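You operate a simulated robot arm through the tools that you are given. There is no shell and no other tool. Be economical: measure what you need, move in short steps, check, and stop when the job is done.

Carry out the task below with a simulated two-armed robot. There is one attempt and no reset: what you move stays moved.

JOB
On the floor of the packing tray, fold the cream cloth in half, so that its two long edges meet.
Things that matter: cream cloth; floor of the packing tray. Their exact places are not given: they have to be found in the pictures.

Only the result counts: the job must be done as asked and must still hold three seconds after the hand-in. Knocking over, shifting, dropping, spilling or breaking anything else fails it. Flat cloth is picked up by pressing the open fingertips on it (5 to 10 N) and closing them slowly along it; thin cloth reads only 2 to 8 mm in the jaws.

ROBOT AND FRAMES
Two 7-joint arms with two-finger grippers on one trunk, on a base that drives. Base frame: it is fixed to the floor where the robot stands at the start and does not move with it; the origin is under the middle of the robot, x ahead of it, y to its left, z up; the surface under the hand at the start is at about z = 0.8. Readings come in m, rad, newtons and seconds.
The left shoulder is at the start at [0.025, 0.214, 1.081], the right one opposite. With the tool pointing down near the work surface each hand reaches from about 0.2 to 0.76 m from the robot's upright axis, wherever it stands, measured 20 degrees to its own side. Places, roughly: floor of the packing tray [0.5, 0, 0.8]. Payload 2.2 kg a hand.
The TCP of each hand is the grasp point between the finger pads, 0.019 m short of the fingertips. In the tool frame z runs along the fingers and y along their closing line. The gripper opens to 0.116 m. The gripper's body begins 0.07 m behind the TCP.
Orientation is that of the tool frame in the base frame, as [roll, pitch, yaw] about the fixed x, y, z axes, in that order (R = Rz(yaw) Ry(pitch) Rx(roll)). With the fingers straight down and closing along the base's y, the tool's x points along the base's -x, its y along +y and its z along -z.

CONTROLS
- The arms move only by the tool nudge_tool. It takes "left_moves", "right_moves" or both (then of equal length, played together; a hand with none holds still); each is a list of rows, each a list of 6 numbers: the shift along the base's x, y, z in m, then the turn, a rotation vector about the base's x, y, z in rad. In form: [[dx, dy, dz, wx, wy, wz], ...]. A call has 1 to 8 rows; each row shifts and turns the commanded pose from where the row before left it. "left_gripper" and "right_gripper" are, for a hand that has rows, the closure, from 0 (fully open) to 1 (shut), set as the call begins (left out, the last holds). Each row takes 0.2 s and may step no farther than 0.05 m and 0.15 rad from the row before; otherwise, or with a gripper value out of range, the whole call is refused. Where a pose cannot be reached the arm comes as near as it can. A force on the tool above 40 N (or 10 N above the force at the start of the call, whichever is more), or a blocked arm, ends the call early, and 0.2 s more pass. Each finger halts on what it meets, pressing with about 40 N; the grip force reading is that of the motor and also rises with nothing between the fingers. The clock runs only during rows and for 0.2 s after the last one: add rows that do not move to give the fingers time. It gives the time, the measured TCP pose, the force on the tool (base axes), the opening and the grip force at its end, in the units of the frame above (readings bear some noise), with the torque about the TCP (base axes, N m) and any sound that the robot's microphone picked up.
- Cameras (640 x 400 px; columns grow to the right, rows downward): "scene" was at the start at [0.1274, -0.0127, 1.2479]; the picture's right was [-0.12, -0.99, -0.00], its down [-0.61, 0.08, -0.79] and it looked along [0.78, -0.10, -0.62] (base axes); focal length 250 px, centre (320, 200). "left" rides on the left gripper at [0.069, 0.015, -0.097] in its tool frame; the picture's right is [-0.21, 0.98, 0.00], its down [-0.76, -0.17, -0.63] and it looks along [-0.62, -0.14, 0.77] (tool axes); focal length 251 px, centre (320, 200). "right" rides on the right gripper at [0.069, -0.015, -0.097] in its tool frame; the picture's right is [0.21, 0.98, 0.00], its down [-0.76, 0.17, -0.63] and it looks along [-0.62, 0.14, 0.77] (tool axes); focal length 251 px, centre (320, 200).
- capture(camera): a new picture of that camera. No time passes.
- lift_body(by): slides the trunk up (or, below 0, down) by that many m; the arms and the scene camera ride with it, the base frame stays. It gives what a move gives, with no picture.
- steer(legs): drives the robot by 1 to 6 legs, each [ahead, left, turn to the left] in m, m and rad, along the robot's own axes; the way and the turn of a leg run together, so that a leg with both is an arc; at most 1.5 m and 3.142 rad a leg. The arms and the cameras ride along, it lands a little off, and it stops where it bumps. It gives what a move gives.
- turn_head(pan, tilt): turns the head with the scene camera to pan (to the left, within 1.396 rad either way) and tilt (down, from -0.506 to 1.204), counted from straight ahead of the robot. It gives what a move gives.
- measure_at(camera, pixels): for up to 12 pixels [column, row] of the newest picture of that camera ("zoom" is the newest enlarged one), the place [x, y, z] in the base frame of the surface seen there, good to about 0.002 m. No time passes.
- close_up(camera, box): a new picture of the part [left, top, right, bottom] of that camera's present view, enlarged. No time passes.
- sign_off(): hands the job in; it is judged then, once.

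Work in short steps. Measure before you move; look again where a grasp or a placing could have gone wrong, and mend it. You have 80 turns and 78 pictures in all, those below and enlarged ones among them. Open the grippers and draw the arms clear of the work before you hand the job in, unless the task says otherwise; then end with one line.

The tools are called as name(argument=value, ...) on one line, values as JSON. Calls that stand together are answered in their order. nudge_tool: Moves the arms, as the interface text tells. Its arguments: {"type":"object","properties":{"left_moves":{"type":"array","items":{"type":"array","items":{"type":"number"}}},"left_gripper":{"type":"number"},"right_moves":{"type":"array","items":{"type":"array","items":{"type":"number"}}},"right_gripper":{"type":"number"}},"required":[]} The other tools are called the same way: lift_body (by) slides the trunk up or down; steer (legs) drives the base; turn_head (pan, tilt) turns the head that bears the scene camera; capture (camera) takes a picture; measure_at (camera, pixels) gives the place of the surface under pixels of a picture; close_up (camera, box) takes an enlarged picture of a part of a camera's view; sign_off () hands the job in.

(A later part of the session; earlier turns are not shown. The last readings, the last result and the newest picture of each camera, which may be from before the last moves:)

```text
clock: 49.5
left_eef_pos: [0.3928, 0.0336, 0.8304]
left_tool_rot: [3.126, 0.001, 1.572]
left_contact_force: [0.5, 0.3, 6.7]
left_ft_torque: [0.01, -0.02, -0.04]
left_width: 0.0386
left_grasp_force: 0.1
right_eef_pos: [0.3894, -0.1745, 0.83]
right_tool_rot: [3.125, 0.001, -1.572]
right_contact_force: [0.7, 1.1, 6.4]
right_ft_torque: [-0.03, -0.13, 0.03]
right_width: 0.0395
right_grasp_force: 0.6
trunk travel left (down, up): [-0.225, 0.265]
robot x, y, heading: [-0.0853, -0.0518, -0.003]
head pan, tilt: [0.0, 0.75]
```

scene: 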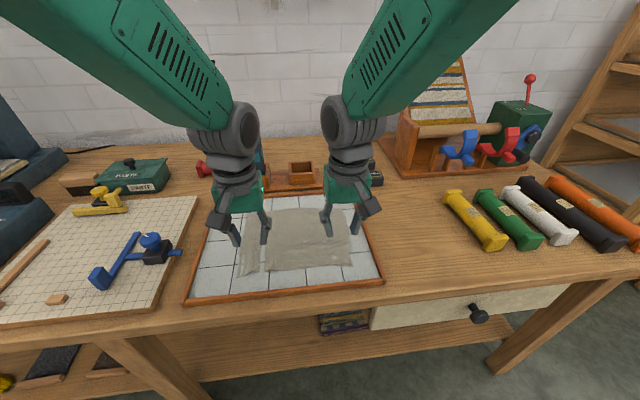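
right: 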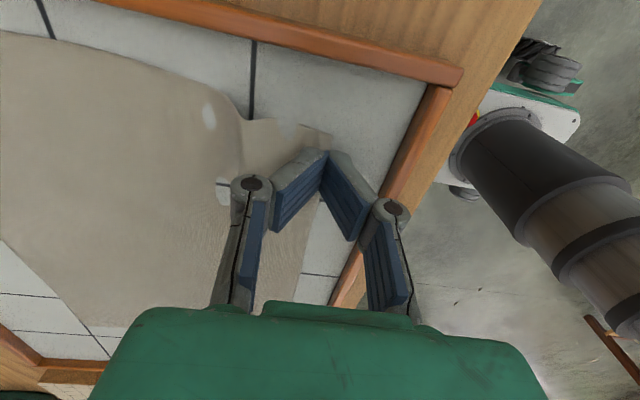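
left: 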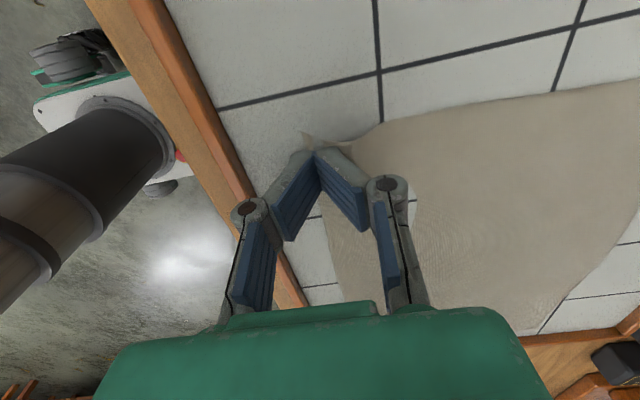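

Both about 6.5 N. Close in steps, keeping the pressure.

nudge_tool(left_moves=[[0, 0, -0.0008, 0, 0, 0]], right_moves=[[0, 0, -0.0008, 0, 0, 0]], left_gripper=0.76, right_gripper=0.76)

nudge_tool(left_moves=[[0, 0, -0.0006, 0, 0, 0]], right_moves=[[0, 0, -0.0006, 0, 0, 0]], left_gripper=0.84, right_gripper=0.84)

nudge_tool(left_moves=[[0, 0, -0.0004, 0, 0, 0]], right_moves=[[0, 0, -0.0004, 0, 0, 0]], left_gripper=0.92, right_gripper=0.92)

nudge_tool(left_moves=[[0, 0, 0, 0, 0, 0], [0, 0, 0, 0, 0, 0]], right_moves=[[0, 0, 0, 0, 0, 0], [0, 0, 0, 0, 0, 0]], left_gripper=1, right_gripper=1)

```text
clock: 49.9
left_eef_pos: [0.3929, 0.0347, 0.8284]
left_tool_rot: [3.125, -0.001, 1.575]
left_contact_force: [1.0, 0.3, 9.0]
left_ft_torque: [0.03, 0.09, -0.01]
left_width: 0.0234
left_grasp_force: 0.0
right_eef_pos: [0.3869, -0.1749, 0.8295]
right_tool_rot: [3.126, 0.003, -1.572]
right_contact_force: [-0.6, -0.2, 5.7]
right_ft_torque: [-0.02, 0.06, 0.03]
right_width: 0.0238
right_grasp_force: 4.8
trunk travel left (down, up): [-0.225, 0.265]
robot x, y, heading: [-0.0773, -0.0549, 0.002]
head pan, tilt: [0.0, 0.75]
```

```text
clock: 50.3
left_eef_pos: [0.3914, 0.0348, 0.828]
left_tool_rot: [3.127, 0.002, 1.575]
left_contact_force: [0.1, 0.4, 1.9]
left_ft_torque: [0.01, -0.02, 0.02]
left_width: 0.0143
left_grasp_force: 3.7
right_eef_pos: [0.3878, -0.1767, 0.8272]
right_tool_rot: [3.122, 0.004, -1.573]
right_contact_force: [-0.4, -0.1, 3.6]
right_ft_torque: [-0.01, 0.0, -0.01]
right_width: 0.0149
right_grasp_force: 3.6
trunk travel left (down, up): [-0.225, 0.265]
robot x, y, heading: [-0.0824, -0.0531, -0.002]
head pan, tilt: [0.0, 0.75]
```

```text
clock: 50.7
left_eef_pos: [0.3928, 0.0345, 0.8276]
left_tool_rot: [3.126, -0.001, 1.575]
left_contact_force: [-1.3, 1.4, 7.8]
left_ft_torque: [0.02, 0.06, 0.01]
left_width: 0.0107
left_grasp_force: 0.1
right_eef_pos: [0.389, -0.1747, 0.8275]
right_tool_rot: [3.127, 0.003, -1.572]
right_contact_force: [0.6, -0.4, 9.0]
right_ft_torque: [-0.04, 0.04, -0.01]
right_width: 0.01
right_grasp_force: 0.1
trunk travel left (down, up): [-0.225, 0.265]
robot x, y, heading: [-0.081, -0.0559, 0.003]
head pan, tilt: [0.0, 0.75]
```

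```text
clock: 51.3
left_eef_pos: [0.3935, 0.0335, 0.8279]
left_tool_rot: [3.126, -0.001, 1.576]
left_contact_force: [-0.4, -1.6, 18.8]
left_ft_torque: [-0.05, 0.15, 0.02]
left_width: 0.0027
left_grasp_force: 27.9
right_eef_pos: [0.3885, -0.1749, 0.8278]
right_tool_rot: [3.126, 0.001, -1.572]
right_contact_force: [1.5, -0.4, 13.9]
right_ft_torque: [-0.03, -0.09, -0.03]
right_width: 0.0032
right_grasp_force: 31.9
trunk travel left (down, up): [-0.225, 0.265]
robot x, y, heading: [-0.0819, -0.0574, -0.001]
head pan, tilt: [0.0, 0.75]
```

Widths 2.7 and 3.2 mm: cloth held. Lift slowly 4 cm with slight +x, then look.

nudge_tool(left_moves=[[0, 0, 0.006, 0, 0, 0], [0.002, 0, 0.008, 0, 0, 0], [0.003, 0, 0.009, 0, 0, 0], [0.003, 0, 0.009, 0, 0, 0], [0.003, 0, 0.009, 0, 0, 0], [0, 0, 0, 0, 0, 0]], right_moves=[[0, 0, 0.006, 0, 0, 0], [0.002, 0, 0.008, 0, 0, 0], [0.003, 0, 0.009, 0, 0, 0], [0.003, 0, 0.009, 0, 0, 0], [0.003, 0, 0.009, 0, 0, 0], [0, 0, 0, 0, 0, 0]])

close_up(camera="scene", box=[220, 150, 420, 275])

```text
clock: 52.7
left_eef_pos: [0.4043, 0.0339, 0.8685]
left_tool_rot: [3.127, 0.003, 1.573]
left_contact_force: [-0.8, 0.8, 0.6]
left_ft_torque: [0.05, 0.01, 0.0]
left_width: 0.0032
left_grasp_force: 34.5
right_eef_pos: [0.4009, -0.1765, 0.8681]
right_tool_rot: [3.125, 0.001, -1.573]
right_contact_force: [0.1, 1.3, -0.5]
right_ft_torque: [-0.06, -0.02, -0.03]
right_width: 0.0028
right_grasp_force: 34.3
trunk travel left (down, up): [-0.225, 0.265]
robot x, y, heading: [-0.0834, -0.058, -0.001]
head pan, tilt: [0.0, 0.75]
```

```text
3.20 times, centred on (320, 212) of scene
```

zoom: 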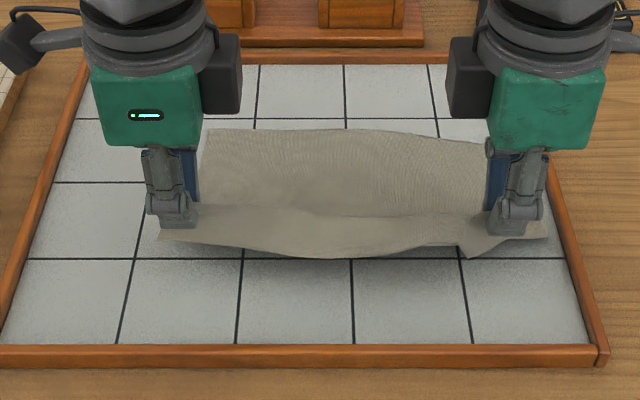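

Secure: both corners raised. Now raise to z≈1.03 so the whole cloth hangs free.

nudge_tool(left_moves=[[0, 0, 0.02, 0, 0, 0], [0, 0, 0.02, 0, 0, 0], [0, 0, 0.02, 0, 0, 0], [0, 0, 0.02, 0, 0, 0], [0, 0, 0.02, 0, 0, 0], [0, 0, 0.02, 0, 0, 0], [0, 0, 0.02, 0, 0, 0], [0, 0, 0, 0, 0, 0]], right_moves=[[0, 0, 0.02, 0, 0, 0], [0, 0, 0.02, 0, 0, 0], [0, 0, 0.02, 0, 0, 0], [0, 0, 0.02, 0, 0, 0], [0, 0, 0.02, 0, 0, 0], [0, 0, 0.02, 0, 0, 0], [0, 0, 0.02, 0, 0, 0], [0, 0, 0, 0, 0, 0]])

nudge_tool(left_moves=[[0, 0, 0.02, 0, 0, 0], [0, 0, 0, 0, 0, 0], [0, 0, 0, 0, 0, 0], [0, 0, 0, 0, 0, 0]], right_moves=[[0, 0, 0.02, 0, 0, 0], [0, 0, 0, 0, 0, 0], [0, 0, 0, 0, 0, 0], [0, 0, 0, 0, 0, 0]])

capture(camera="scene")

capture(camera="left")

```text
clock: 54.5
left_eef_pos: [0.4049, 0.0345, 1.0073]
left_tool_rot: [3.127, 0.002, 1.576]
left_contact_force: [0.0, 0.5, 1.1]
left_ft_torque: [-0.03, -0.02, 0.02]
left_width: 0.0032
left_grasp_force: 28.6
right_eef_pos: [0.3997, -0.1761, 1.0084]
right_tool_rot: [3.123, 0.001, -1.572]
right_contact_force: [0.5, 0.0, 0.1]
right_ft_torque: [0.0, 0.0, 0.03]
right_width: 0.0022
right_grasp_force: 31.2
trunk travel left (down, up): [-0.225, 0.265]
robot x, y, heading: [-0.082, -0.0579, 0.0]
head pan, tilt: [0.0, 0.75]
```

```text
clock: 55.5
left_eef_pos: [0.4038, 0.0344, 1.0275]
left_tool_rot: [3.128, 0.0, 1.574]
left_contact_force: [1.5, 1.4, -4.9]
left_ft_torque: [0.05, -0.06, 0.03]
left_width: 0.0022
left_grasp_force: 31.2
right_eef_pos: [0.3994, -0.1757, 1.0294]
right_tool_rot: [3.126, 0.0, -1.575]
right_contact_force: [-0.4, -0.9, 0.7]
right_ft_torque: [-0.01, -0.04, 0.01]
right_width: 0.0024
right_grasp_force: 26.8
trunk travel left (down, up): [-0.225, 0.265]
robot x, y, heading: [-0.0832, -0.0558, 0.001]
head pan, tilt: [0.0, 0.75]
```

```text
29 pictures are left
```

scene: 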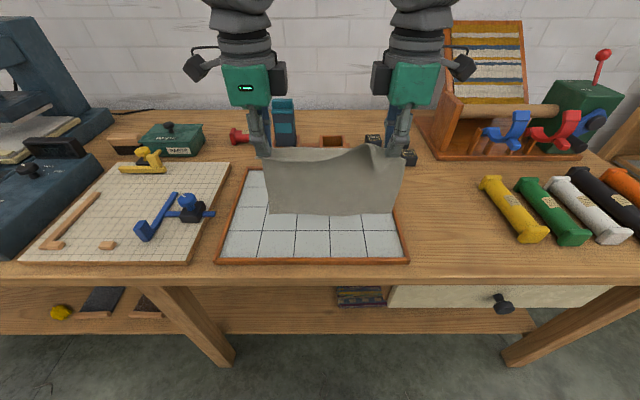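

```text
28 pictures are left
```

left: 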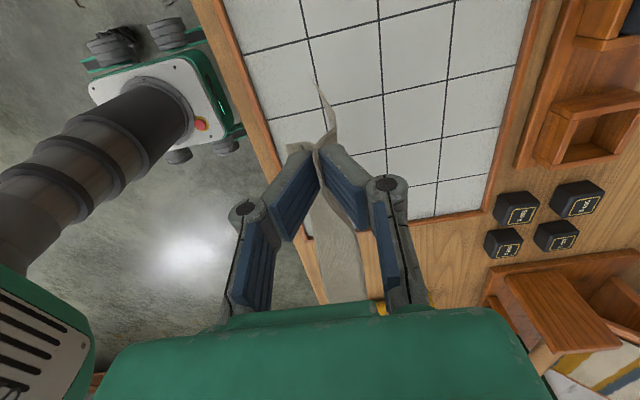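

The cloth hangs vertically between the hands. Measuring its lower edge and body.

measure_at(camera="scene", pixels=[[272, 211], [300, 213], [340, 214], [390, 210], [330, 185], [330, 160], [275, 160], [395, 165]])

```text
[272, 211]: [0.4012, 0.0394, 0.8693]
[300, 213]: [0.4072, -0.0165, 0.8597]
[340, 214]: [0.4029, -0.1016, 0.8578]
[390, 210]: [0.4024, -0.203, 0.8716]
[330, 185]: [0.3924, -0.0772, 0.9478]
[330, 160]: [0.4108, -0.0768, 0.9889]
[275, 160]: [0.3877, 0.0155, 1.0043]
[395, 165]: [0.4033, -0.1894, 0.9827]
```

Lower edge is at z≈0.86, x≈0.403. I'll lower ~4.5 cm so it touches, settle, then start moving +x while lowering.

nudge_tool(left_moves=[[0, 0, -0.015, 0, 0, 0], [0, 0, -0.015, 0, 0, 0], [0, 0, -0.012, 0, 0, 0], [0, 0, -0.008, 0, 0, 0], [0, 0, 0, 0, 0, 0], [0, 0, 0, 0, 0, 0]], right_moves=[[0.002, 0, -0.015, 0, 0, 0], [0.002, 0, -0.015, 0, 0, 0], [0, 0, -0.012, 0, 0, 0], [0, 0, -0.01, 0, 0, 0], [0, 0, 0, 0, 0, 0], [0, 0, 0, 0, 0, 0]])

close_up(camera="scene", box=[216, 130, 424, 260])

```text
clock: 56.9
left_eef_pos: [0.4039, 0.0339, 0.9773]
left_tool_rot: [3.128, 0.0, 1.574]
left_contact_force: [-0.2, 0.1, 0.8]
left_ft_torque: [0.05, 0.05, 0.01]
left_width: 0.003
left_grasp_force: 27.6
right_eef_pos: [0.4034, -0.1748, 0.9768]
right_tool_rot: [3.124, 0.003, -1.574]
right_contact_force: [0.3, 0.8, 0.4]
right_ft_torque: [-0.01, 0.13, 0.01]
right_width: 0.0044
right_grasp_force: 38.2
trunk travel left (down, up): [-0.225, 0.265]
robot x, y, heading: [-0.0821, -0.0542, 0.005]
head pan, tilt: [0.0, 0.75]
```

```text
3.08 times, centred on (320, 195) of scene
```

zoom: 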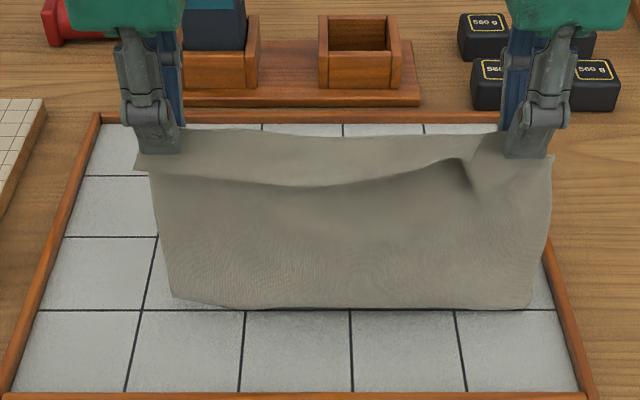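

The cloth hangs with the flap on the near side, as planned. Check the bottom edge height.

measure_at(camera="zoom", pixels=[[180, 294], [240, 303], [340, 305], [450, 304], [520, 300], [300, 184], [300, 137], [350, 250], [480, 190]])

```text
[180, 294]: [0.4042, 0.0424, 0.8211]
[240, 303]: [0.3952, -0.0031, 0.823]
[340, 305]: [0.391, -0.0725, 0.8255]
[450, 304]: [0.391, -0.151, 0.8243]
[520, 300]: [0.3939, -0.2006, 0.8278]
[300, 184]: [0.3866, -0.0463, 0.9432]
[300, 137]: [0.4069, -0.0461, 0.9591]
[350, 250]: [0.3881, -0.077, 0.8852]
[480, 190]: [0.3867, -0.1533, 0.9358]
```

Bottom edge is ~12 mm above the floor. I'll touch down, then move +x while lowering at matching rates, to lay about half of the cloth forward.

nudge_tool(left_moves=[[0, 0, -0.012, 0, 0, 0], [0.012, 0, -0.006, 0, 0, 0], [0.012, 0, -0.01, 0, 0, 0], [0.012, 0, -0.012, 0, 0, 0], [0.01, 0, -0.012, 0, 0, 0], [0, 0, 0, 0, 0, 0]], right_moves=[[0, 0, -0.012, 0, 0, 0], [0.012, 0, -0.006, 0, 0, 0], [0.012, 0, -0.01, 0, 0, 0], [0.012, 0, -0.012, 0, 0, 0], [0.01, 0, -0.012, 0, 0, 0], [0, 0, 0, 0, 0, 0]])

close_up(camera="scene", box=[216, 130, 424, 260])

```text
clock: 58.3
left_eef_pos: [0.4513, 0.0353, 0.9264]
left_tool_rot: [3.127, 0.0, 1.572]
left_contact_force: [-0.2, 0.1, 0.2]
left_ft_torque: [-0.01, 0.04, -0.03]
left_width: 0.0028
left_grasp_force: 31.6
right_eef_pos: [0.4485, -0.1742, 0.9241]
right_tool_rot: [3.126, 0.002, -1.572]
right_contact_force: [0.2, 1.4, 0.7]
right_ft_torque: [-0.05, -0.06, -0.02]
right_width: 0.0016
right_grasp_force: 26.9
trunk travel left (down, up): [-0.225, 0.265]
robot x, y, heading: [-0.0824, -0.0561, -0.002]
head pan, tilt: [0.0, 0.75]
```

```text
3.08 times, centred on (320, 195) of scene
```

zoom: 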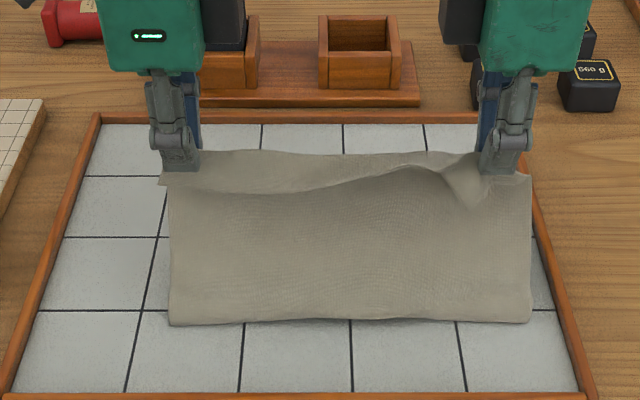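

measure_at(camera="zoom", pixels=[[173, 322], [240, 319], [350, 318], [450, 317], [525, 318], [350, 290], [350, 260], [350, 230], [350, 200], [180, 250], [520, 250]])

```text
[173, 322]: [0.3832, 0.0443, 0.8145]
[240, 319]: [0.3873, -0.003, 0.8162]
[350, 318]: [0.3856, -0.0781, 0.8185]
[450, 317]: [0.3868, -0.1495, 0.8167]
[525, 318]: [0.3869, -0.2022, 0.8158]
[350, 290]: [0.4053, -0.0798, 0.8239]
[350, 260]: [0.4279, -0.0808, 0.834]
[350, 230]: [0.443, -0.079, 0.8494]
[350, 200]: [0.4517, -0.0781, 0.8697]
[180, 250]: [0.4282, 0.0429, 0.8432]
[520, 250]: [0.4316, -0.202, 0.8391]
```

The lower edge lies straight at x≈0.385 and the cloth curves up toward the hands. Continue forward to x≈0.48 while lowering to z≈0.872.

nudge_tool(left_moves=[[0.008, 0, -0.012, 0, 0, 0], [0.008, 0, -0.013, 0, 0, 0], [0.006, 0, -0.014, 0, 0, 0], [0.005, 0, -0.014, 0, 0, 0], [0, 0, 0, 0, 0, 0]], right_moves=[[0.009, 0, -0.012, 0, 0, 0], [0.009, 0, -0.013, 0, 0, 0], [0.006, 0, -0.013, 0, 0, 0], [0.005, 0, -0.013, 0, 0, 0], [0, 0, 0, 0, 0, 0]])

close_up(camera="scene", box=[216, 140, 424, 270])

```text
clock: 59.5
left_eef_pos: [0.4778, 0.0338, 0.8733]
left_tool_rot: [3.126, 0.0, 1.574]
left_contact_force: [0.0, 0.0, 0.5]
left_ft_torque: [-0.03, 0.08, 0.01]
left_width: 0.004
left_grasp_force: 37.0
right_eef_pos: [0.4767, -0.175, 0.8745]
right_tool_rot: [3.126, 0.002, -1.571]
right_contact_force: [-1.9, 0.8, 1.5]
right_ft_torque: [0.36, 0.09, 0.02]
right_width: 0.0023
right_grasp_force: 31.5
trunk travel left (down, up): [-0.225, 0.265]
robot x, y, heading: [-0.0824, -0.0567, 0.001]
head pan, tilt: [0.0, 0.75]
```

```text
3.08 times, centred on (320, 205) of scene
```

zoom: 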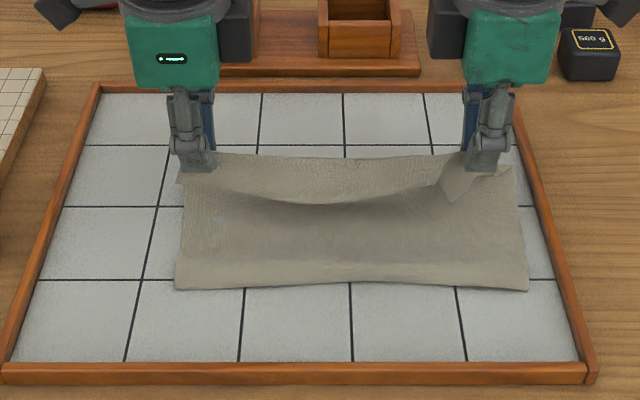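

Half is laid down. Now bring the hands back −x while lowering, so the held edge folds over onto the laid edge.

nudge_tool(left_moves=[[-0.004, 0, -0.006, 0, 0, 0], [-0.005, 0, -0.006, 0, 0, 0], [-0.006, 0, -0.006, 0, 0, 0], [-0.006, 0, -0.006, 0, 0, 0], [-0.006, 0, -0.005, 0, 0, 0], [0, 0, 0, 0, 0, 0]], right_moves=[[-0.004, 0, -0.006, 0, 0, 0], [-0.005, 0, -0.006, 0, 0, 0], [-0.006, 0, -0.006, 0, 0, 0], [-0.006, 0, -0.006, 0, 0, 0], [-0.006, 0, -0.006, 0, 0, 0], [0, 0, 0, 0, 0, 0]])

close_up(camera="scene", box=[216, 150, 424, 280])

capture(camera="left")

```text
clock: 60.9
left_eef_pos: [0.4505, 0.0345, 0.8434]
left_tool_rot: [3.128, 0.001, 1.574]
left_contact_force: [1.8, 1.1, -1.2]
left_ft_torque: [-0.03, 0.0, 0.01]
left_width: 0.002
left_grasp_force: 28.1
right_eef_pos: [0.4514, -0.1757, 0.8423]
right_tool_rot: [3.124, 0.001, -1.572]
right_contact_force: [0.9, 0.2, 3.7]
right_ft_torque: [-0.01, 0.0, -0.01]
right_width: 0.0024
right_grasp_force: 27.0
trunk travel left (down, up): [-0.225, 0.265]
robot x, y, heading: [-0.0792, -0.0559, -0.0]
head pan, tilt: [0.0, 0.75]
```

```text
3.08 times, centred on (320, 215) of scene
```

zoom: 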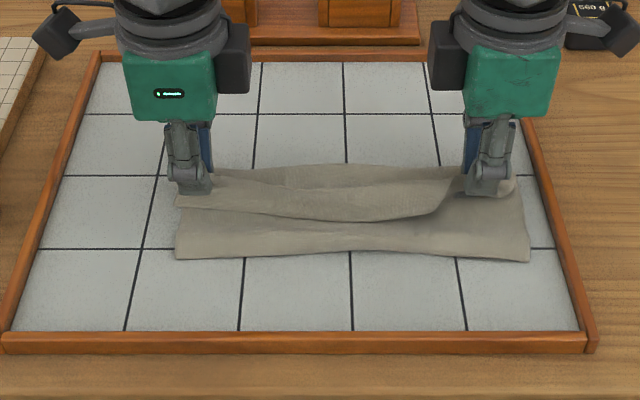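

```text
23 pictures are left
```

left: 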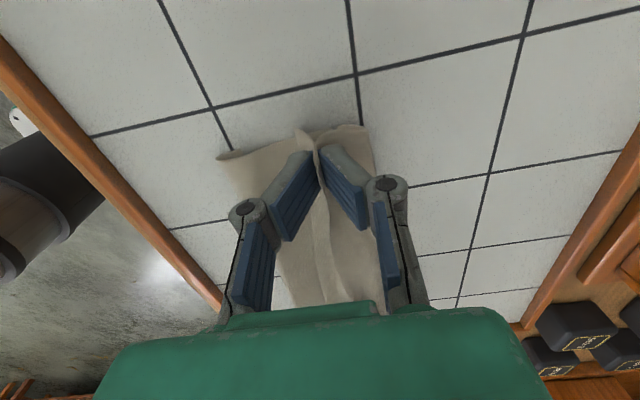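

The fold is forming properly. Measure the bottom edge, the hanging flap edge and the crease.

measure_at(camera="zoom", pixels=[[182, 257], [250, 257], [350, 250], [450, 255], [526, 258], [182, 205], [250, 209], [350, 219], [420, 214], [250, 168], [340, 166], [430, 168]])

```text
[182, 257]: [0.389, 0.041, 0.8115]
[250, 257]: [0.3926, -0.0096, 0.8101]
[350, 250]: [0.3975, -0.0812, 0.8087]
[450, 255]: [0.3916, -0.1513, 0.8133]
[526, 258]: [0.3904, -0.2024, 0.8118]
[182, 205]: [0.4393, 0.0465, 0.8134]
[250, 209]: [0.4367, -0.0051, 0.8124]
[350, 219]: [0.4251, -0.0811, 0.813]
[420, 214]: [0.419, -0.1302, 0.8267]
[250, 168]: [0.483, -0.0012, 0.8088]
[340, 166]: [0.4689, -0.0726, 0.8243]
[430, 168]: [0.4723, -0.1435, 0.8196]
```

Bottom edge x≈0.391, crease ≈0.486: a true half. I'll go to x≈0.439 and down to light contact before letting go.

nudge_tool(left_moves=[[-0.004, 0, -0.004, 0, 0, 0], [-0.004, 0, -0.004, 0, 0, 0], [-0.003, 0, -0.003, 0, 0, 0], [0, 0, 0, 0, 0, 0]], right_moves=[[-0.005, 0, -0.004, 0, 0, 0], [-0.004, 0, -0.004, 0, 0, 0], [-0.003, 0, -0.003, 0, 0, 0], [0, 0, 0, 0, 0, 0]])

```text
clock: 61.9
left_eef_pos: [0.44, 0.0355, 0.8328]
left_tool_rot: [3.129, 0.002, 1.575]
left_contact_force: [0.0, -1.0, 0.7]
left_ft_torque: [0.01, 0.01, 0.0]
left_width: 0.0034
left_grasp_force: 33.7
right_eef_pos: [0.4406, -0.176, 0.8311]
right_tool_rot: [3.124, 0.001, -1.573]
right_contact_force: [-1.4, 1.3, 0.9]
right_ft_torque: [0.02, -0.04, -0.02]
right_width: 0.002
right_grasp_force: 28.6
trunk travel left (down, up): [-0.225, 0.265]
robot x, y, heading: [-0.0831, -0.055, 0.002]
head pan, tilt: [0.0, 0.75]
```

Near contact. Now open stepwise with the hands moving −x so the flap is spread toward the lower edge.

nudge_tool(left_moves=[[-0.003, 0, -0.002, 0, 0, 0], [-0.003, 0, 0, 0, 0, 0]], right_moves=[[-0.003, 0, -0.001, 0, 0, 0], [-0.003, 0, 0, 0, 0, 0]], left_gripper=0.9, right_gripper=0.9)

nudge_tool(left_moves=[[-0.006, 0, 0, 0, 0, 0]], right_moves=[[-0.006, 0, 0, 0, 0, 0]], left_gripper=0.8, right_gripper=0.8)

nudge_tool(left_moves=[[-0.006, 0, 0, 0, 0, 0], [0, 0, 0, 0, 0, 0]], right_moves=[[-0.006, 0, 0, 0, 0, 0], [0, 0, 0, 0, 0, 0]], left_gripper=0.68, right_gripper=0.68)

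nudge_tool(left_moves=[[0, 0, 0.01, 0, 0, 0], [0, 0, 0.03, 0, 0, 0], [0, 0, 0.04, 0, 0, 0], [0, 0, 0, 0, 0, 0]], right_moves=[[0, 0, 0.01, 0, 0, 0], [0, 0, 0.03, 0, 0, 0], [0, 0, 0.04, 0, 0, 0], [0, 0, 0, 0, 0, 0]])

close_up(camera="scene", box=[216, 150, 424, 280])

```text
clock: 62.5
left_eef_pos: [0.4338, 0.0345, 0.8306]
left_tool_rot: [3.127, 0.0, 1.573]
left_contact_force: [0.0, -0.2, -0.3]
left_ft_torque: [-0.01, 0.0, 0.01]
left_width: 0.0116
left_grasp_force: 0.0
right_eef_pos: [0.4323, -0.1757, 0.8301]
right_tool_rot: [3.125, 0.001, -1.572]
right_contact_force: [0.5, 0.3, -0.8]
right_ft_torque: [0.01, -0.01, -0.04]
right_width: 0.0113
right_grasp_force: 0.1
trunk travel left (down, up): [-0.225, 0.265]
robot x, y, heading: [-0.0825, -0.0581, 0.002]
head pan, tilt: [0.0, 0.75]
```

```text
clock: 62.9
left_eef_pos: [0.4268, 0.0354, 0.8308]
left_tool_rot: [3.127, -0.002, 1.574]
left_contact_force: [0.4, -0.1, 0.8]
left_ft_torque: [-0.06, -0.02, -0.04]
left_width: 0.0229
left_grasp_force: 0.1
right_eef_pos: [0.4269, -0.1746, 0.8312]
right_tool_rot: [3.125, 0.002, -1.573]
right_contact_force: [0.1, -0.2, -0.7]
right_ft_torque: [0.05, 0.0, 0.0]
right_width: 0.0231
right_grasp_force: 0.0
trunk travel left (down, up): [-0.225, 0.265]
robot x, y, heading: [-0.0815, -0.0571, 0.002]
head pan, tilt: [0.0, 0.75]
```

```text
clock: 63.5
left_eef_pos: [0.4217, 0.0341, 0.8311]
left_tool_rot: [3.128, 0.0, 1.575]
left_contact_force: [-0.3, 0.1, 4.5]
left_ft_torque: [-0.01, 0.12, 0.0]
left_width: 0.0376
left_grasp_force: 0.2
right_eef_pos: [0.4224, -0.1766, 0.8305]
right_tool_rot: [3.125, 0.002, -1.572]
right_contact_force: [-0.2, -0.2, 0.4]
right_ft_torque: [0.01, 0.0, -0.01]
right_width: 0.0368
right_grasp_force: 0.1
trunk travel left (down, up): [-0.225, 0.265]
robot x, y, heading: [-0.0824, -0.0563, 0.0]
head pan, tilt: [0.0, 0.75]
```

```text
clock: 64.5
left_eef_pos: [0.4223, 0.0367, 0.9094]
left_tool_rot: [3.13, 0.001, 1.575]
left_contact_force: [0.7, 0.0, 0.5]
left_ft_torque: [0.02, 0.01, 0.03]
left_width: 0.0373
left_grasp_force: 0.0
right_eef_pos: [0.4214, -0.177, 0.9093]
right_tool_rot: [3.122, 0.001, -1.572]
right_contact_force: [0.3, -0.3, -0.3]
right_ft_torque: [-0.02, 0.01, 0.0]
right_width: 0.037
right_grasp_force: 0.0
trunk travel left (down, up): [-0.225, 0.265]
robot x, y, heading: [-0.0831, -0.0585, -0.001]
head pan, tilt: [0.0, 0.75]
```

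```text
3.08 times, centred on (320, 215) of scene
```

zoom: 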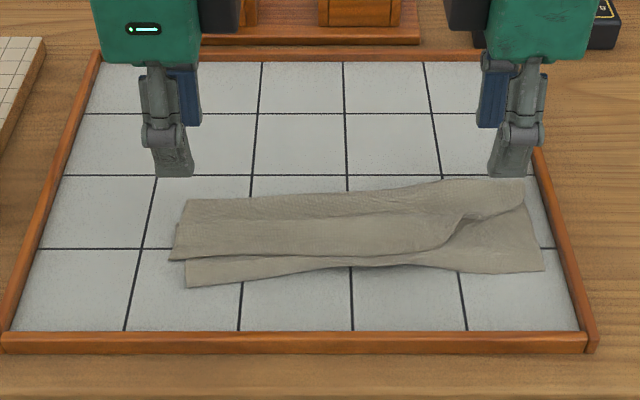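

The fold exists; the left top edge is ~2 cm short and the right top corner is still rolled back. Raising clear and taking a close look.

measure_at(camera="zoom", pixels=[[188, 285], [260, 278], [350, 267], [440, 267], [540, 268], [172, 257], [260, 256], [340, 258], [420, 252], [190, 203], [360, 192], [520, 184]])

close_up(camera="scene", box=[336, 200, 400, 240])

capture(camera="right")

```text
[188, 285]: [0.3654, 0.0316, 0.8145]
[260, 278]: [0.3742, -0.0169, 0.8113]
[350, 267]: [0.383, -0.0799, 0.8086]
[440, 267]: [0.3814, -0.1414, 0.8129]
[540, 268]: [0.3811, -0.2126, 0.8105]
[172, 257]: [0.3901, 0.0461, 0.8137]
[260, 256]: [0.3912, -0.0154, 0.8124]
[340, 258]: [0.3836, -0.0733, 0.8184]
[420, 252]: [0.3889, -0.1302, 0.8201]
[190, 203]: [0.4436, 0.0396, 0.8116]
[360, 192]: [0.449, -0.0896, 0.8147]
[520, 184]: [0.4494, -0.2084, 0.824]
```

```text
10.00 times, centred on (368, 220) of scene
```

zoom: 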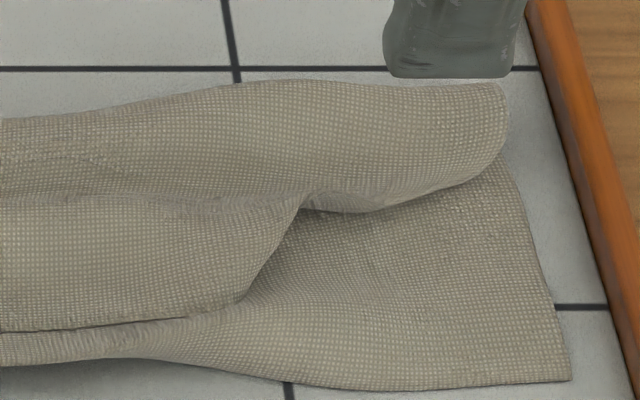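

```text
20 pictures are left
```

right: 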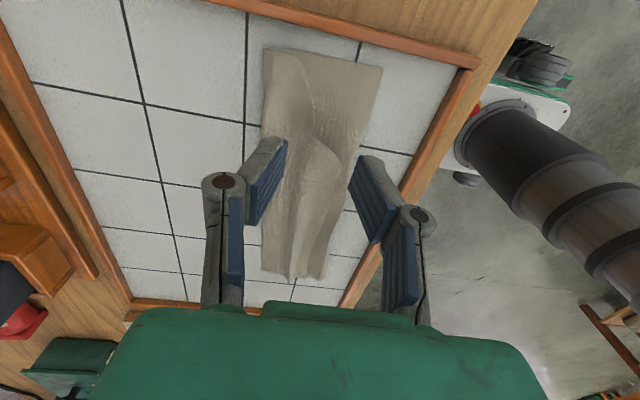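

The cloth has bunched near the ridge (visible width only ~8 cm rather than 9.5). I'll lift both hands clear and take one high-zoom view of the whole thing.

nudge_tool(left_moves=[[0, 0.03, 0.03, 0, 0, 0], [0, 0.03, 0.03, 0, 0, 0], [0, 0, 0, 0, 0, 0]], right_moves=[[0, -0.03, 0.03, 0, 0, 0], [0, -0.03, 0.03, 0, 0, 0], [0, 0, 0, 0, 0, 0]])

close_up(camera="scene", box=[260, 190, 404, 280])

```text
clock: 65.3
left_eef_pos: [0.4219, 0.0959, 0.9687]
left_tool_rot: [3.13, 0.0, 1.576]
left_contact_force: [0.4, 0.5, 0.8]
left_ft_torque: [0.02, 0.01, 0.01]
left_width: 0.0372
left_grasp_force: 0.0
right_eef_pos: [0.4215, -0.2374, 0.9704]
right_tool_rot: [3.122, 0.003, -1.573]
right_contact_force: [0.5, 0.0, -0.3]
right_ft_torque: [-0.01, 0.01, 0.0]
right_width: 0.0372
right_grasp_force: 0.0
trunk travel left (down, up): [-0.225, 0.265]
robot x, y, heading: [-0.0855, -0.0587, 0.003]
head pan, tilt: [0.0, 0.75]
```

```text
4.44 times, centred on (332, 235) of scene
```

zoom: 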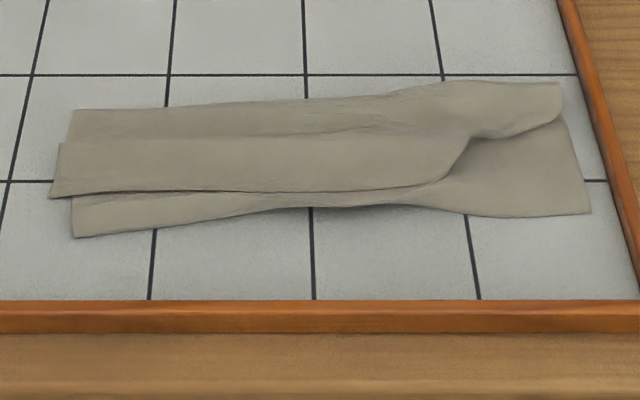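

Now it's clear: the ridge I held fell into a pleat, and the right top corner is turned under. I'll turn the jaws back to close along y (no pleat that way) and measure the top-layer edge to pull it out to the lower edge.

measure_at(camera="zoom", pixels=[[52, 195], [110, 191], [250, 190], [360, 188], [430, 180], [470, 136], [510, 133], [555, 115], [555, 87], [500, 85], [587, 210], [78, 234]])

nudge_tool(left_moves=[[0, 0, 0, 0, 0, 0.145], [0, 0, 0, 0, 0, 0.145], [0, 0, 0, 0, 0, 0.145], [0, 0, 0, 0, 0, 0.145], [0, 0, 0, 0, 0, 0.145], [0, 0, 0, 0, 0, 0.145]], right_moves=[[0, 0, 0, 0, 0, -0.145], [0, 0, 0, 0, 0, -0.145], [0, 0, 0, 0, 0, -0.145], [0, 0, 0, 0, 0, -0.145], [0, 0, 0, 0, 0, -0.145], [0, 0, 0, 0, 0, -0.145]])

nudge_tool(left_moves=[[-0.005, -0.01, -0.01, 0, 0, 0.14], [-0.005, -0.01, -0.01, 0, 0, 0.14], [-0.005, -0.015, -0.015, 0, 0, 0.14], [-0.005, -0.015, -0.015, 0, 0, 0.14], [0, -0.015, -0.02, 0, 0, 0.14], [0, 0, -0.02, 0, 0, 0], [0, 0, 0, 0, 0, 0]], right_moves=[[0, 0.01, -0.01, 0, 0, -0.14], [0, 0.01, -0.01, 0, 0, -0.14], [0, 0.01, -0.015, 0, 0, -0.14], [0, 0.01, -0.015, 0, 0, -0.14], [0, 0.01, -0.02, 0, 0, -0.14], [0, 0, -0.02, 0, 0, 0], [0, 0, 0, 0, 0, 0]])

```text
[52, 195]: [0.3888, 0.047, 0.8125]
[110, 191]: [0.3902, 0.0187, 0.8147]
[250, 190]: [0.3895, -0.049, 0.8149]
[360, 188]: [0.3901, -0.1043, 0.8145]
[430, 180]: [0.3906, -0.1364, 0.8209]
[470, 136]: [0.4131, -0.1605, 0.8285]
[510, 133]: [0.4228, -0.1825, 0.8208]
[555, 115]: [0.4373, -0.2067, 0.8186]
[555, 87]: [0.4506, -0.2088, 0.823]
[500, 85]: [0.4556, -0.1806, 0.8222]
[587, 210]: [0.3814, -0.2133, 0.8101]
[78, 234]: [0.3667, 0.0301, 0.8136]
```

```text
clock: 66.7
left_eef_pos: [0.4215, 0.0941, 0.9714]
left_tool_rot: [3.126, 0.0, 2.448]
left_contact_force: [-0.1, 0.5, -0.6]
left_ft_torque: [0.01, -0.01, 0.01]
left_width: 0.037
left_grasp_force: 0.1
right_eef_pos: [0.422, -0.2373, 0.9699]
right_tool_rot: [3.124, 0.0, -2.444]
right_contact_force: [-0.5, -0.1, 0.4]
right_ft_torque: [0.02, 0.02, -0.01]
right_width: 0.0373
right_grasp_force: 0.1
trunk travel left (down, up): [-0.225, 0.265]
robot x, y, heading: [-0.0831, -0.0597, 0.004]
head pan, tilt: [0.0, 0.75]
```

```text
clock: 68.3
left_eef_pos: [0.4075, 0.0341, 0.8911]
left_tool_rot: [-3.132, 0.011, -3.12]
left_contact_force: [-0.1, 0.5, 0.8]
left_ft_torque: [-0.01, 0.0, -0.01]
left_width: 0.0371
left_grasp_force: 0.1
right_eef_pos: [0.4212, -0.1869, 0.8805]
right_tool_rot: [3.125, 0.001, 3.14]
right_contact_force: [-0.3, -0.4, 0.5]
right_ft_torque: [0.0, -0.02, 0.02]
right_width: 0.037
right_grasp_force: 0.2
trunk travel left (down, up): [-0.225, 0.265]
robot x, y, heading: [-0.0794, -0.055, -0.001]
head pan, tilt: [0.0, 0.75]
```

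Left goes to (0.402, 0.026), right to (0.433, −0.182) on the turned-under fold line; lower near contact.

nudge_tool(left_moves=[[-0.005, -0.008, -0.015, 0, 0, 0], [0, 0, -0.015, 0, 0, 0], [0, 0, -0.013, 0, 0, 0], [0, 0, -0.01, 0, 0, 0], [0, 0, 0, 0, 0, 0], [0, 0, 0, 0, 0, 0]], right_moves=[[0.012, 0.005, -0.012, 0, 0, 0], [0, 0, -0.013, 0, 0, 0], [0, 0, -0.01, 0, 0, 0], [0, 0, -0.005, 0, 0, 0], [0, 0, 0, 0, 0, 0], [0, 0, 0, 0, 0, 0]])

nudge_tool(left_moves=[[0, 0, -0.002, 0, 0, 0], [0, 0, -0.001, 0, 0, 0], [0, 0, 0, 0, 0, 0]], right_moves=[[0, 0, -0.003, 0, 0, 0], [0, 0, -0.003, 0, 0, 0], [0, 0, 0, 0, 0, 0]])

```text
clock: 69.7
left_eef_pos: [0.4033, 0.0283, 0.8342]
left_tool_rot: [-3.121, -0.002, -3.106]
left_contact_force: [-0.1, -0.5, -0.1]
left_ft_torque: [0.0, 0.0, 0.01]
left_width: 0.0374
left_grasp_force: 0.1
right_eef_pos: [0.4321, -0.1805, 0.8419]
right_tool_rot: [3.125, 0.0, 3.14]
right_contact_force: [0.3, -0.1, 0.5]
right_ft_torque: [0.01, 0.01, 0.0]
right_width: 0.0372
right_grasp_force: 0.1
trunk travel left (down, up): [-0.225, 0.265]
robot x, y, heading: [-0.0822, -0.0611, -0.003]
head pan, tilt: [0.0, 0.75]
```

```text
clock: 70.5
left_eef_pos: [0.4035, 0.0285, 0.83]
left_tool_rot: [-3.125, -0.002, -3.106]
left_contact_force: [0.3, -0.3, 0.3]
left_ft_torque: [-0.02, 0.0, 0.01]
left_width: 0.0372
left_grasp_force: 0.1
right_eef_pos: [0.4329, -0.1799, 0.8338]
right_tool_rot: [3.125, -0.002, -3.141]
right_contact_force: [-0.6, -0.8, -0.5]
right_ft_torque: [0.0, -0.04, 0.01]
right_width: 0.0373
right_grasp_force: 0.0
trunk travel left (down, up): [-0.225, 0.265]
robot x, y, heading: [-0.0806, -0.0574, 0.002]
head pan, tilt: [0.0, 0.75]
```

No force yet; press a little further.

nudge_tool(left_moves=[[0, 0, -0.001, 0, 0, 0], [0, 0, -0.0008, 0, 0, 0], [0, 0, 0, 0, 0, 0]], right_moves=[[0, 0, -0.002, 0, 0, 0], [0, 0, -0.0015, 0, 0, 0], [0, 0, 0, 0, 0, 0]])

```text
clock: 71.3
left_eef_pos: [0.4019, 0.0282, 0.828]
left_tool_rot: [-3.127, -0.003, -3.109]
left_contact_force: [0.9, -0.5, 6.4]
left_ft_torque: [-0.05, 0.07, 0.0]
left_width: 0.038
left_grasp_force: 0.1
right_eef_pos: [0.4323, -0.1814, 0.8306]
right_tool_rot: [3.126, 0.0, -3.141]
right_contact_force: [-0.1, 0.5, -0.3]
right_ft_torque: [0.03, 0.0, -0.04]
right_width: 0.0372
right_grasp_force: 0.0
trunk travel left (down, up): [-0.225, 0.265]
robot x, y, heading: [-0.0824, -0.0548, 0.004]
head pan, tilt: [0.0, 0.75]
```

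Force only builds at the floor through the cloth. To catch only the upper layers I'll raise the left 2.5 mm and close both gently there, then lift a little and look.

nudge_tool(left_moves=[[0, 0, 0.002, 0, 0, 0], [0, 0, 0, 0, 0, 0]], right_moves=[[0, 0, 0, 0, 0, 0], [0, 0, 0, 0, 0, 0]], left_gripper=0.8, right_gripper=0.8)

nudge_tool(left_moves=[[0, 0, 0, 0, 0, 0]], right_moves=[[0, 0, 0, 0, 0, 0]], left_gripper=0.9, right_gripper=0.9)

nudge_tool(left_moves=[[0, 0, 0, 0, 0, 0], [0, 0, 0, 0, 0, 0], [0, 0, 0.006, 0, 0, 0], [0, 0, 0.006, 0, 0, 0], [0, 0, 0.006, 0, 0, 0], [0, 0, 0.006, 0, 0, 0], [0, 0, 0, 0, 0, 0]], right_moves=[[0, 0, 0, 0, 0, 0], [0, 0, 0, 0, 0, 0], [0, 0, 0.006, 0, 0, 0], [0, 0, 0.006, 0, 0, 0], [0, 0, 0.006, 0, 0, 0], [0, 0, 0.006, 0, 0, 0], [0, 0, 0, 0, 0, 0]], left_gripper=1, right_gripper=1)

close_up(camera="scene", box=[232, 160, 424, 280])

```text
clock: 71.9
left_eef_pos: [0.4012, 0.0283, 0.8274]
left_tool_rot: [-3.13, -0.006, -3.108]
left_contact_force: [3.5, 1.8, 8.4]
left_ft_torque: [0.08, -0.09, -0.03]
left_width: 0.0261
left_grasp_force: 0.0
right_eef_pos: [0.4322, -0.182, 0.8309]
right_tool_rot: [3.126, 0.0, -3.14]
right_contact_force: [0.1, -0.1, -0.4]
right_ft_torque: [0.01, -0.03, -0.01]
right_width: 0.0231
right_grasp_force: 0.1
trunk travel left (down, up): [-0.225, 0.265]
robot x, y, heading: [-0.0808, -0.0595, -0.001]
head pan, tilt: [0.0, 0.75]
```

```text
clock: 72.3
left_eef_pos: [0.3994, 0.0262, 0.8281]
left_tool_rot: [-3.129, -0.009, -3.111]
left_contact_force: [0.1, -0.4, 6.8]
left_ft_torque: [-0.03, 0.02, 0.02]
left_width: 0.0099
left_grasp_force: 0.0
right_eef_pos: [0.4329, -0.1819, 0.8317]
right_tool_rot: [3.125, -0.001, 3.14]
right_contact_force: [-0.6, 0.3, -0.2]
right_ft_torque: [-0.02, 0.04, -0.02]
right_width: 0.0116
right_grasp_force: 0.0
trunk travel left (down, up): [-0.225, 0.265]
robot x, y, heading: [-0.0811, -0.0613, 0.003]
head pan, tilt: [0.0, 0.75]
```

```text
clock: 73.9
left_eef_pos: [0.3956, 0.03, 0.843]
left_tool_rot: [-3.138, -0.023, -3.112]
left_contact_force: [0.3, 0.8, 0.2]
left_ft_torque: [0.02, 0.0, 0.02]
left_width: 0.0047
left_grasp_force: 33.6
right_eef_pos: [0.4328, -0.1806, 0.8557]
right_tool_rot: [3.126, 0.0, 3.14]
right_contact_force: [0.0, -0.2, 0.2]
right_ft_torque: [0.0, -0.03, -0.01]
right_width: 0.0
right_grasp_force: 28.8
trunk travel left (down, up): [-0.225, 0.265]
robot x, y, heading: [-0.0828, -0.0581, 0.001]
head pan, tilt: [0.0, 0.75]
```

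```text
3.33 times, centred on (328, 220) of scene
```

zoom: 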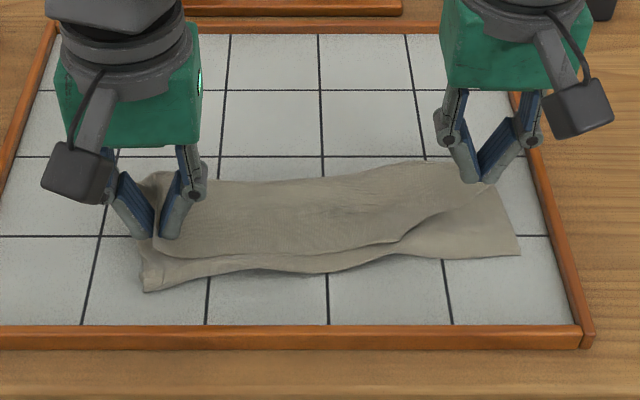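

Left caught the stacked layers, right caught none. Better: redo the hang-and-lay using the exposed lower edge, which will let all pleats drop out. First put the left back down, open, raise both slightly and measure.

nudge_tool(left_moves=[[0.003, 0, -0.006, 0, 0, 0], [0.002, 0, -0.005, 0, 0, 0], [0, 0, 0, 0, 0, 0]], right_moves=[[0, 0, 0.01, 0, 0, 0], [-0.01, 0, 0.01, 0, 0, 0], [0, 0, 0, 0, 0, 0]])

nudge_tool(left_moves=[[0, 0, 0, 0, 0, 0], [0, 0, 0, 0, 0, 0], [0, 0, 0.02, 0, 0, 0], [0, 0.01, 0.03, 0, 0, 0], [0, 0.02, 0.03, 0, 0, 0], [0, 0, 0, 0, 0, 0]], right_moves=[[0, 0, 0.01, 0, 0, 0], [0, 0, 0.01, 0, 0, 0], [0, 0, 0, 0, 0, 0], [0, 0, 0, 0, 0, 0], [0, 0, 0, 0, 0, 0], [0, 0, 0, 0, 0, 0]], left_gripper=0.68, right_gripper=0.68)

close_up(camera="scene", box=[248, 190, 408, 290])

```text
clock: 74.7
left_eef_pos: [0.4084, 0.0256, 0.8464]
left_tool_rot: [-3.125, 0.006, -3.116]
left_contact_force: [0.4, 0.0, -1.5]
left_ft_torque: [0.21, -0.02, 0.06]
left_width: 0.0021
left_grasp_force: 28.8
right_eef_pos: [0.4238, -0.1809, 0.8759]
right_tool_rot: [3.124, 0.0, 3.141]
right_contact_force: [-0.3, 0.3, 0.6]
right_ft_torque: [0.02, 0.0, 0.0]
right_width: 0.0
right_grasp_force: 28.2
trunk travel left (down, up): [-0.225, 0.265]
robot x, y, heading: [-0.0849, -0.0609, -0.001]
head pan, tilt: [0.0, 0.75]
```

```text
clock: 76.1
left_eef_pos: [0.4009, 0.0534, 0.9175]
left_tool_rot: [3.127, 0.001, -3.14]
left_contact_force: [-0.8, -0.6, 0.4]
left_ft_torque: [-0.01, -0.03, 0.02]
left_width: 0.0371
left_grasp_force: 0.1
right_eef_pos: [0.4235, -0.1806, 0.896]
right_tool_rot: [3.125, -0.001, -3.14]
right_contact_force: [0.3, 0.7, 0.1]
right_ft_torque: [-0.01, 0.02, -0.03]
right_width: 0.0369
right_grasp_force: 0.1
trunk travel left (down, up): [-0.225, 0.265]
robot x, y, heading: [-0.0831, -0.0585, -0.001]
head pan, tilt: [0.0, 0.75]
```

```text
4.00 times, centred on (328, 240) of scene
```

zoom: 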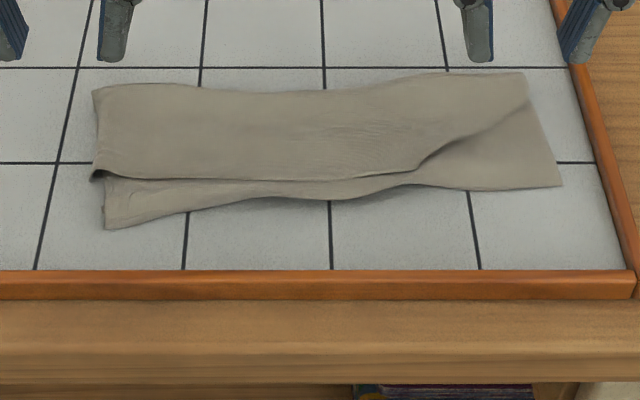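

The pleat has come out: only the right corner is still turned under (diagonal (420,165)–(530,100)). Measuring.

measure_at(camera="zoom", pixels=[[98, 176], [200, 178], [300, 178], [410, 167], [470, 135], [524, 103], [522, 78], [98, 92], [320, 92], [110, 225], [330, 197], [558, 184]])

```text
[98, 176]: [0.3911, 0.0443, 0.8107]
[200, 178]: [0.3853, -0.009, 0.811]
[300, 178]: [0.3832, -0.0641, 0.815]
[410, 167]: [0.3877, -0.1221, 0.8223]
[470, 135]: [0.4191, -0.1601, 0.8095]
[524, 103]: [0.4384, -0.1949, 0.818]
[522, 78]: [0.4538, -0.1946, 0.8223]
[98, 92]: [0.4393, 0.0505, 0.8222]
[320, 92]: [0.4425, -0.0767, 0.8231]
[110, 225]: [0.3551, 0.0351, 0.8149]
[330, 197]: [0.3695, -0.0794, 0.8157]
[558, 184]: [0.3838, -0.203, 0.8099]
```

The top edge appears turned under along its length, so I'll regrip by the exposed lower edge. Moving to left (0.371, 0.010) with a 45° jaw turn (for reach), right (0.394, −0.176), just above the cloth.

nudge_tool(left_moves=[[-0.006, -0.01, 0, 0, 0, -0.15], [-0.006, -0.01, -0.01, 0, 0, -0.15], [-0.006, -0.01, -0.015, 0, 0, -0.15], [-0.006, -0.01, -0.02, 0, 0, -0.15], [-0.006, -0.004, -0.02, 0, 0, -0.15], [0, 0, -0.02, 0, 0, 0], [0, 0, 0, 0, 0, 0], [0, 0, 0, 0, 0, 0]], right_moves=[[-0.006, 0.002, 0, 0, 0, 0], [-0.006, 0.002, -0.01, 0, 0, 0], [-0.006, 0.001, -0.01, 0, 0, 0], [-0.006, 0, -0.015, 0, 0, 0], [-0.006, 0, -0.015, 0, 0, 0], [0, 0, -0.014, 0, 0, 0], [0, 0, 0, 0, 0, 0], [0, 0, 0, 0, 0, 0]])

capture(camera="left")

capture(camera="right")

```text
clock: 77.9
left_eef_pos: [0.3698, 0.0094, 0.8327]
left_tool_rot: [3.127, 0.0, 2.395]
left_contact_force: [0.3, -0.4, 0.2]
left_ft_torque: [0.0, 0.05, 0.02]
left_width: 0.037
left_grasp_force: 0.2
right_eef_pos: [0.3925, -0.1755, 0.8302]
right_tool_rot: [3.125, 0.0, -3.141]
right_contact_force: [0.2, 0.7, 0.0]
right_ft_torque: [0.01, 0.04, 0.01]
right_width: 0.0372
right_grasp_force: 0.0
trunk travel left (down, up): [-0.225, 0.265]
robot x, y, heading: [-0.083, -0.0584, 0.0]
head pan, tilt: [0.0, 0.75]
```

```text
16 pictures are left
```

left: 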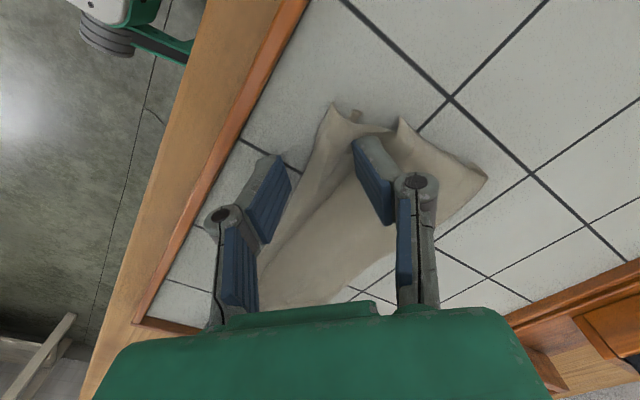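

```text
15 pictures are left
```

right: 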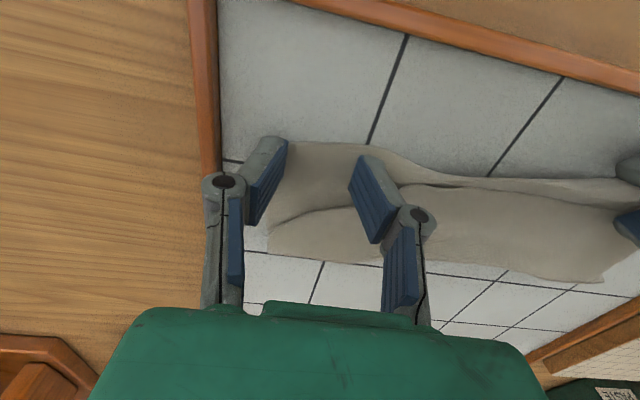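

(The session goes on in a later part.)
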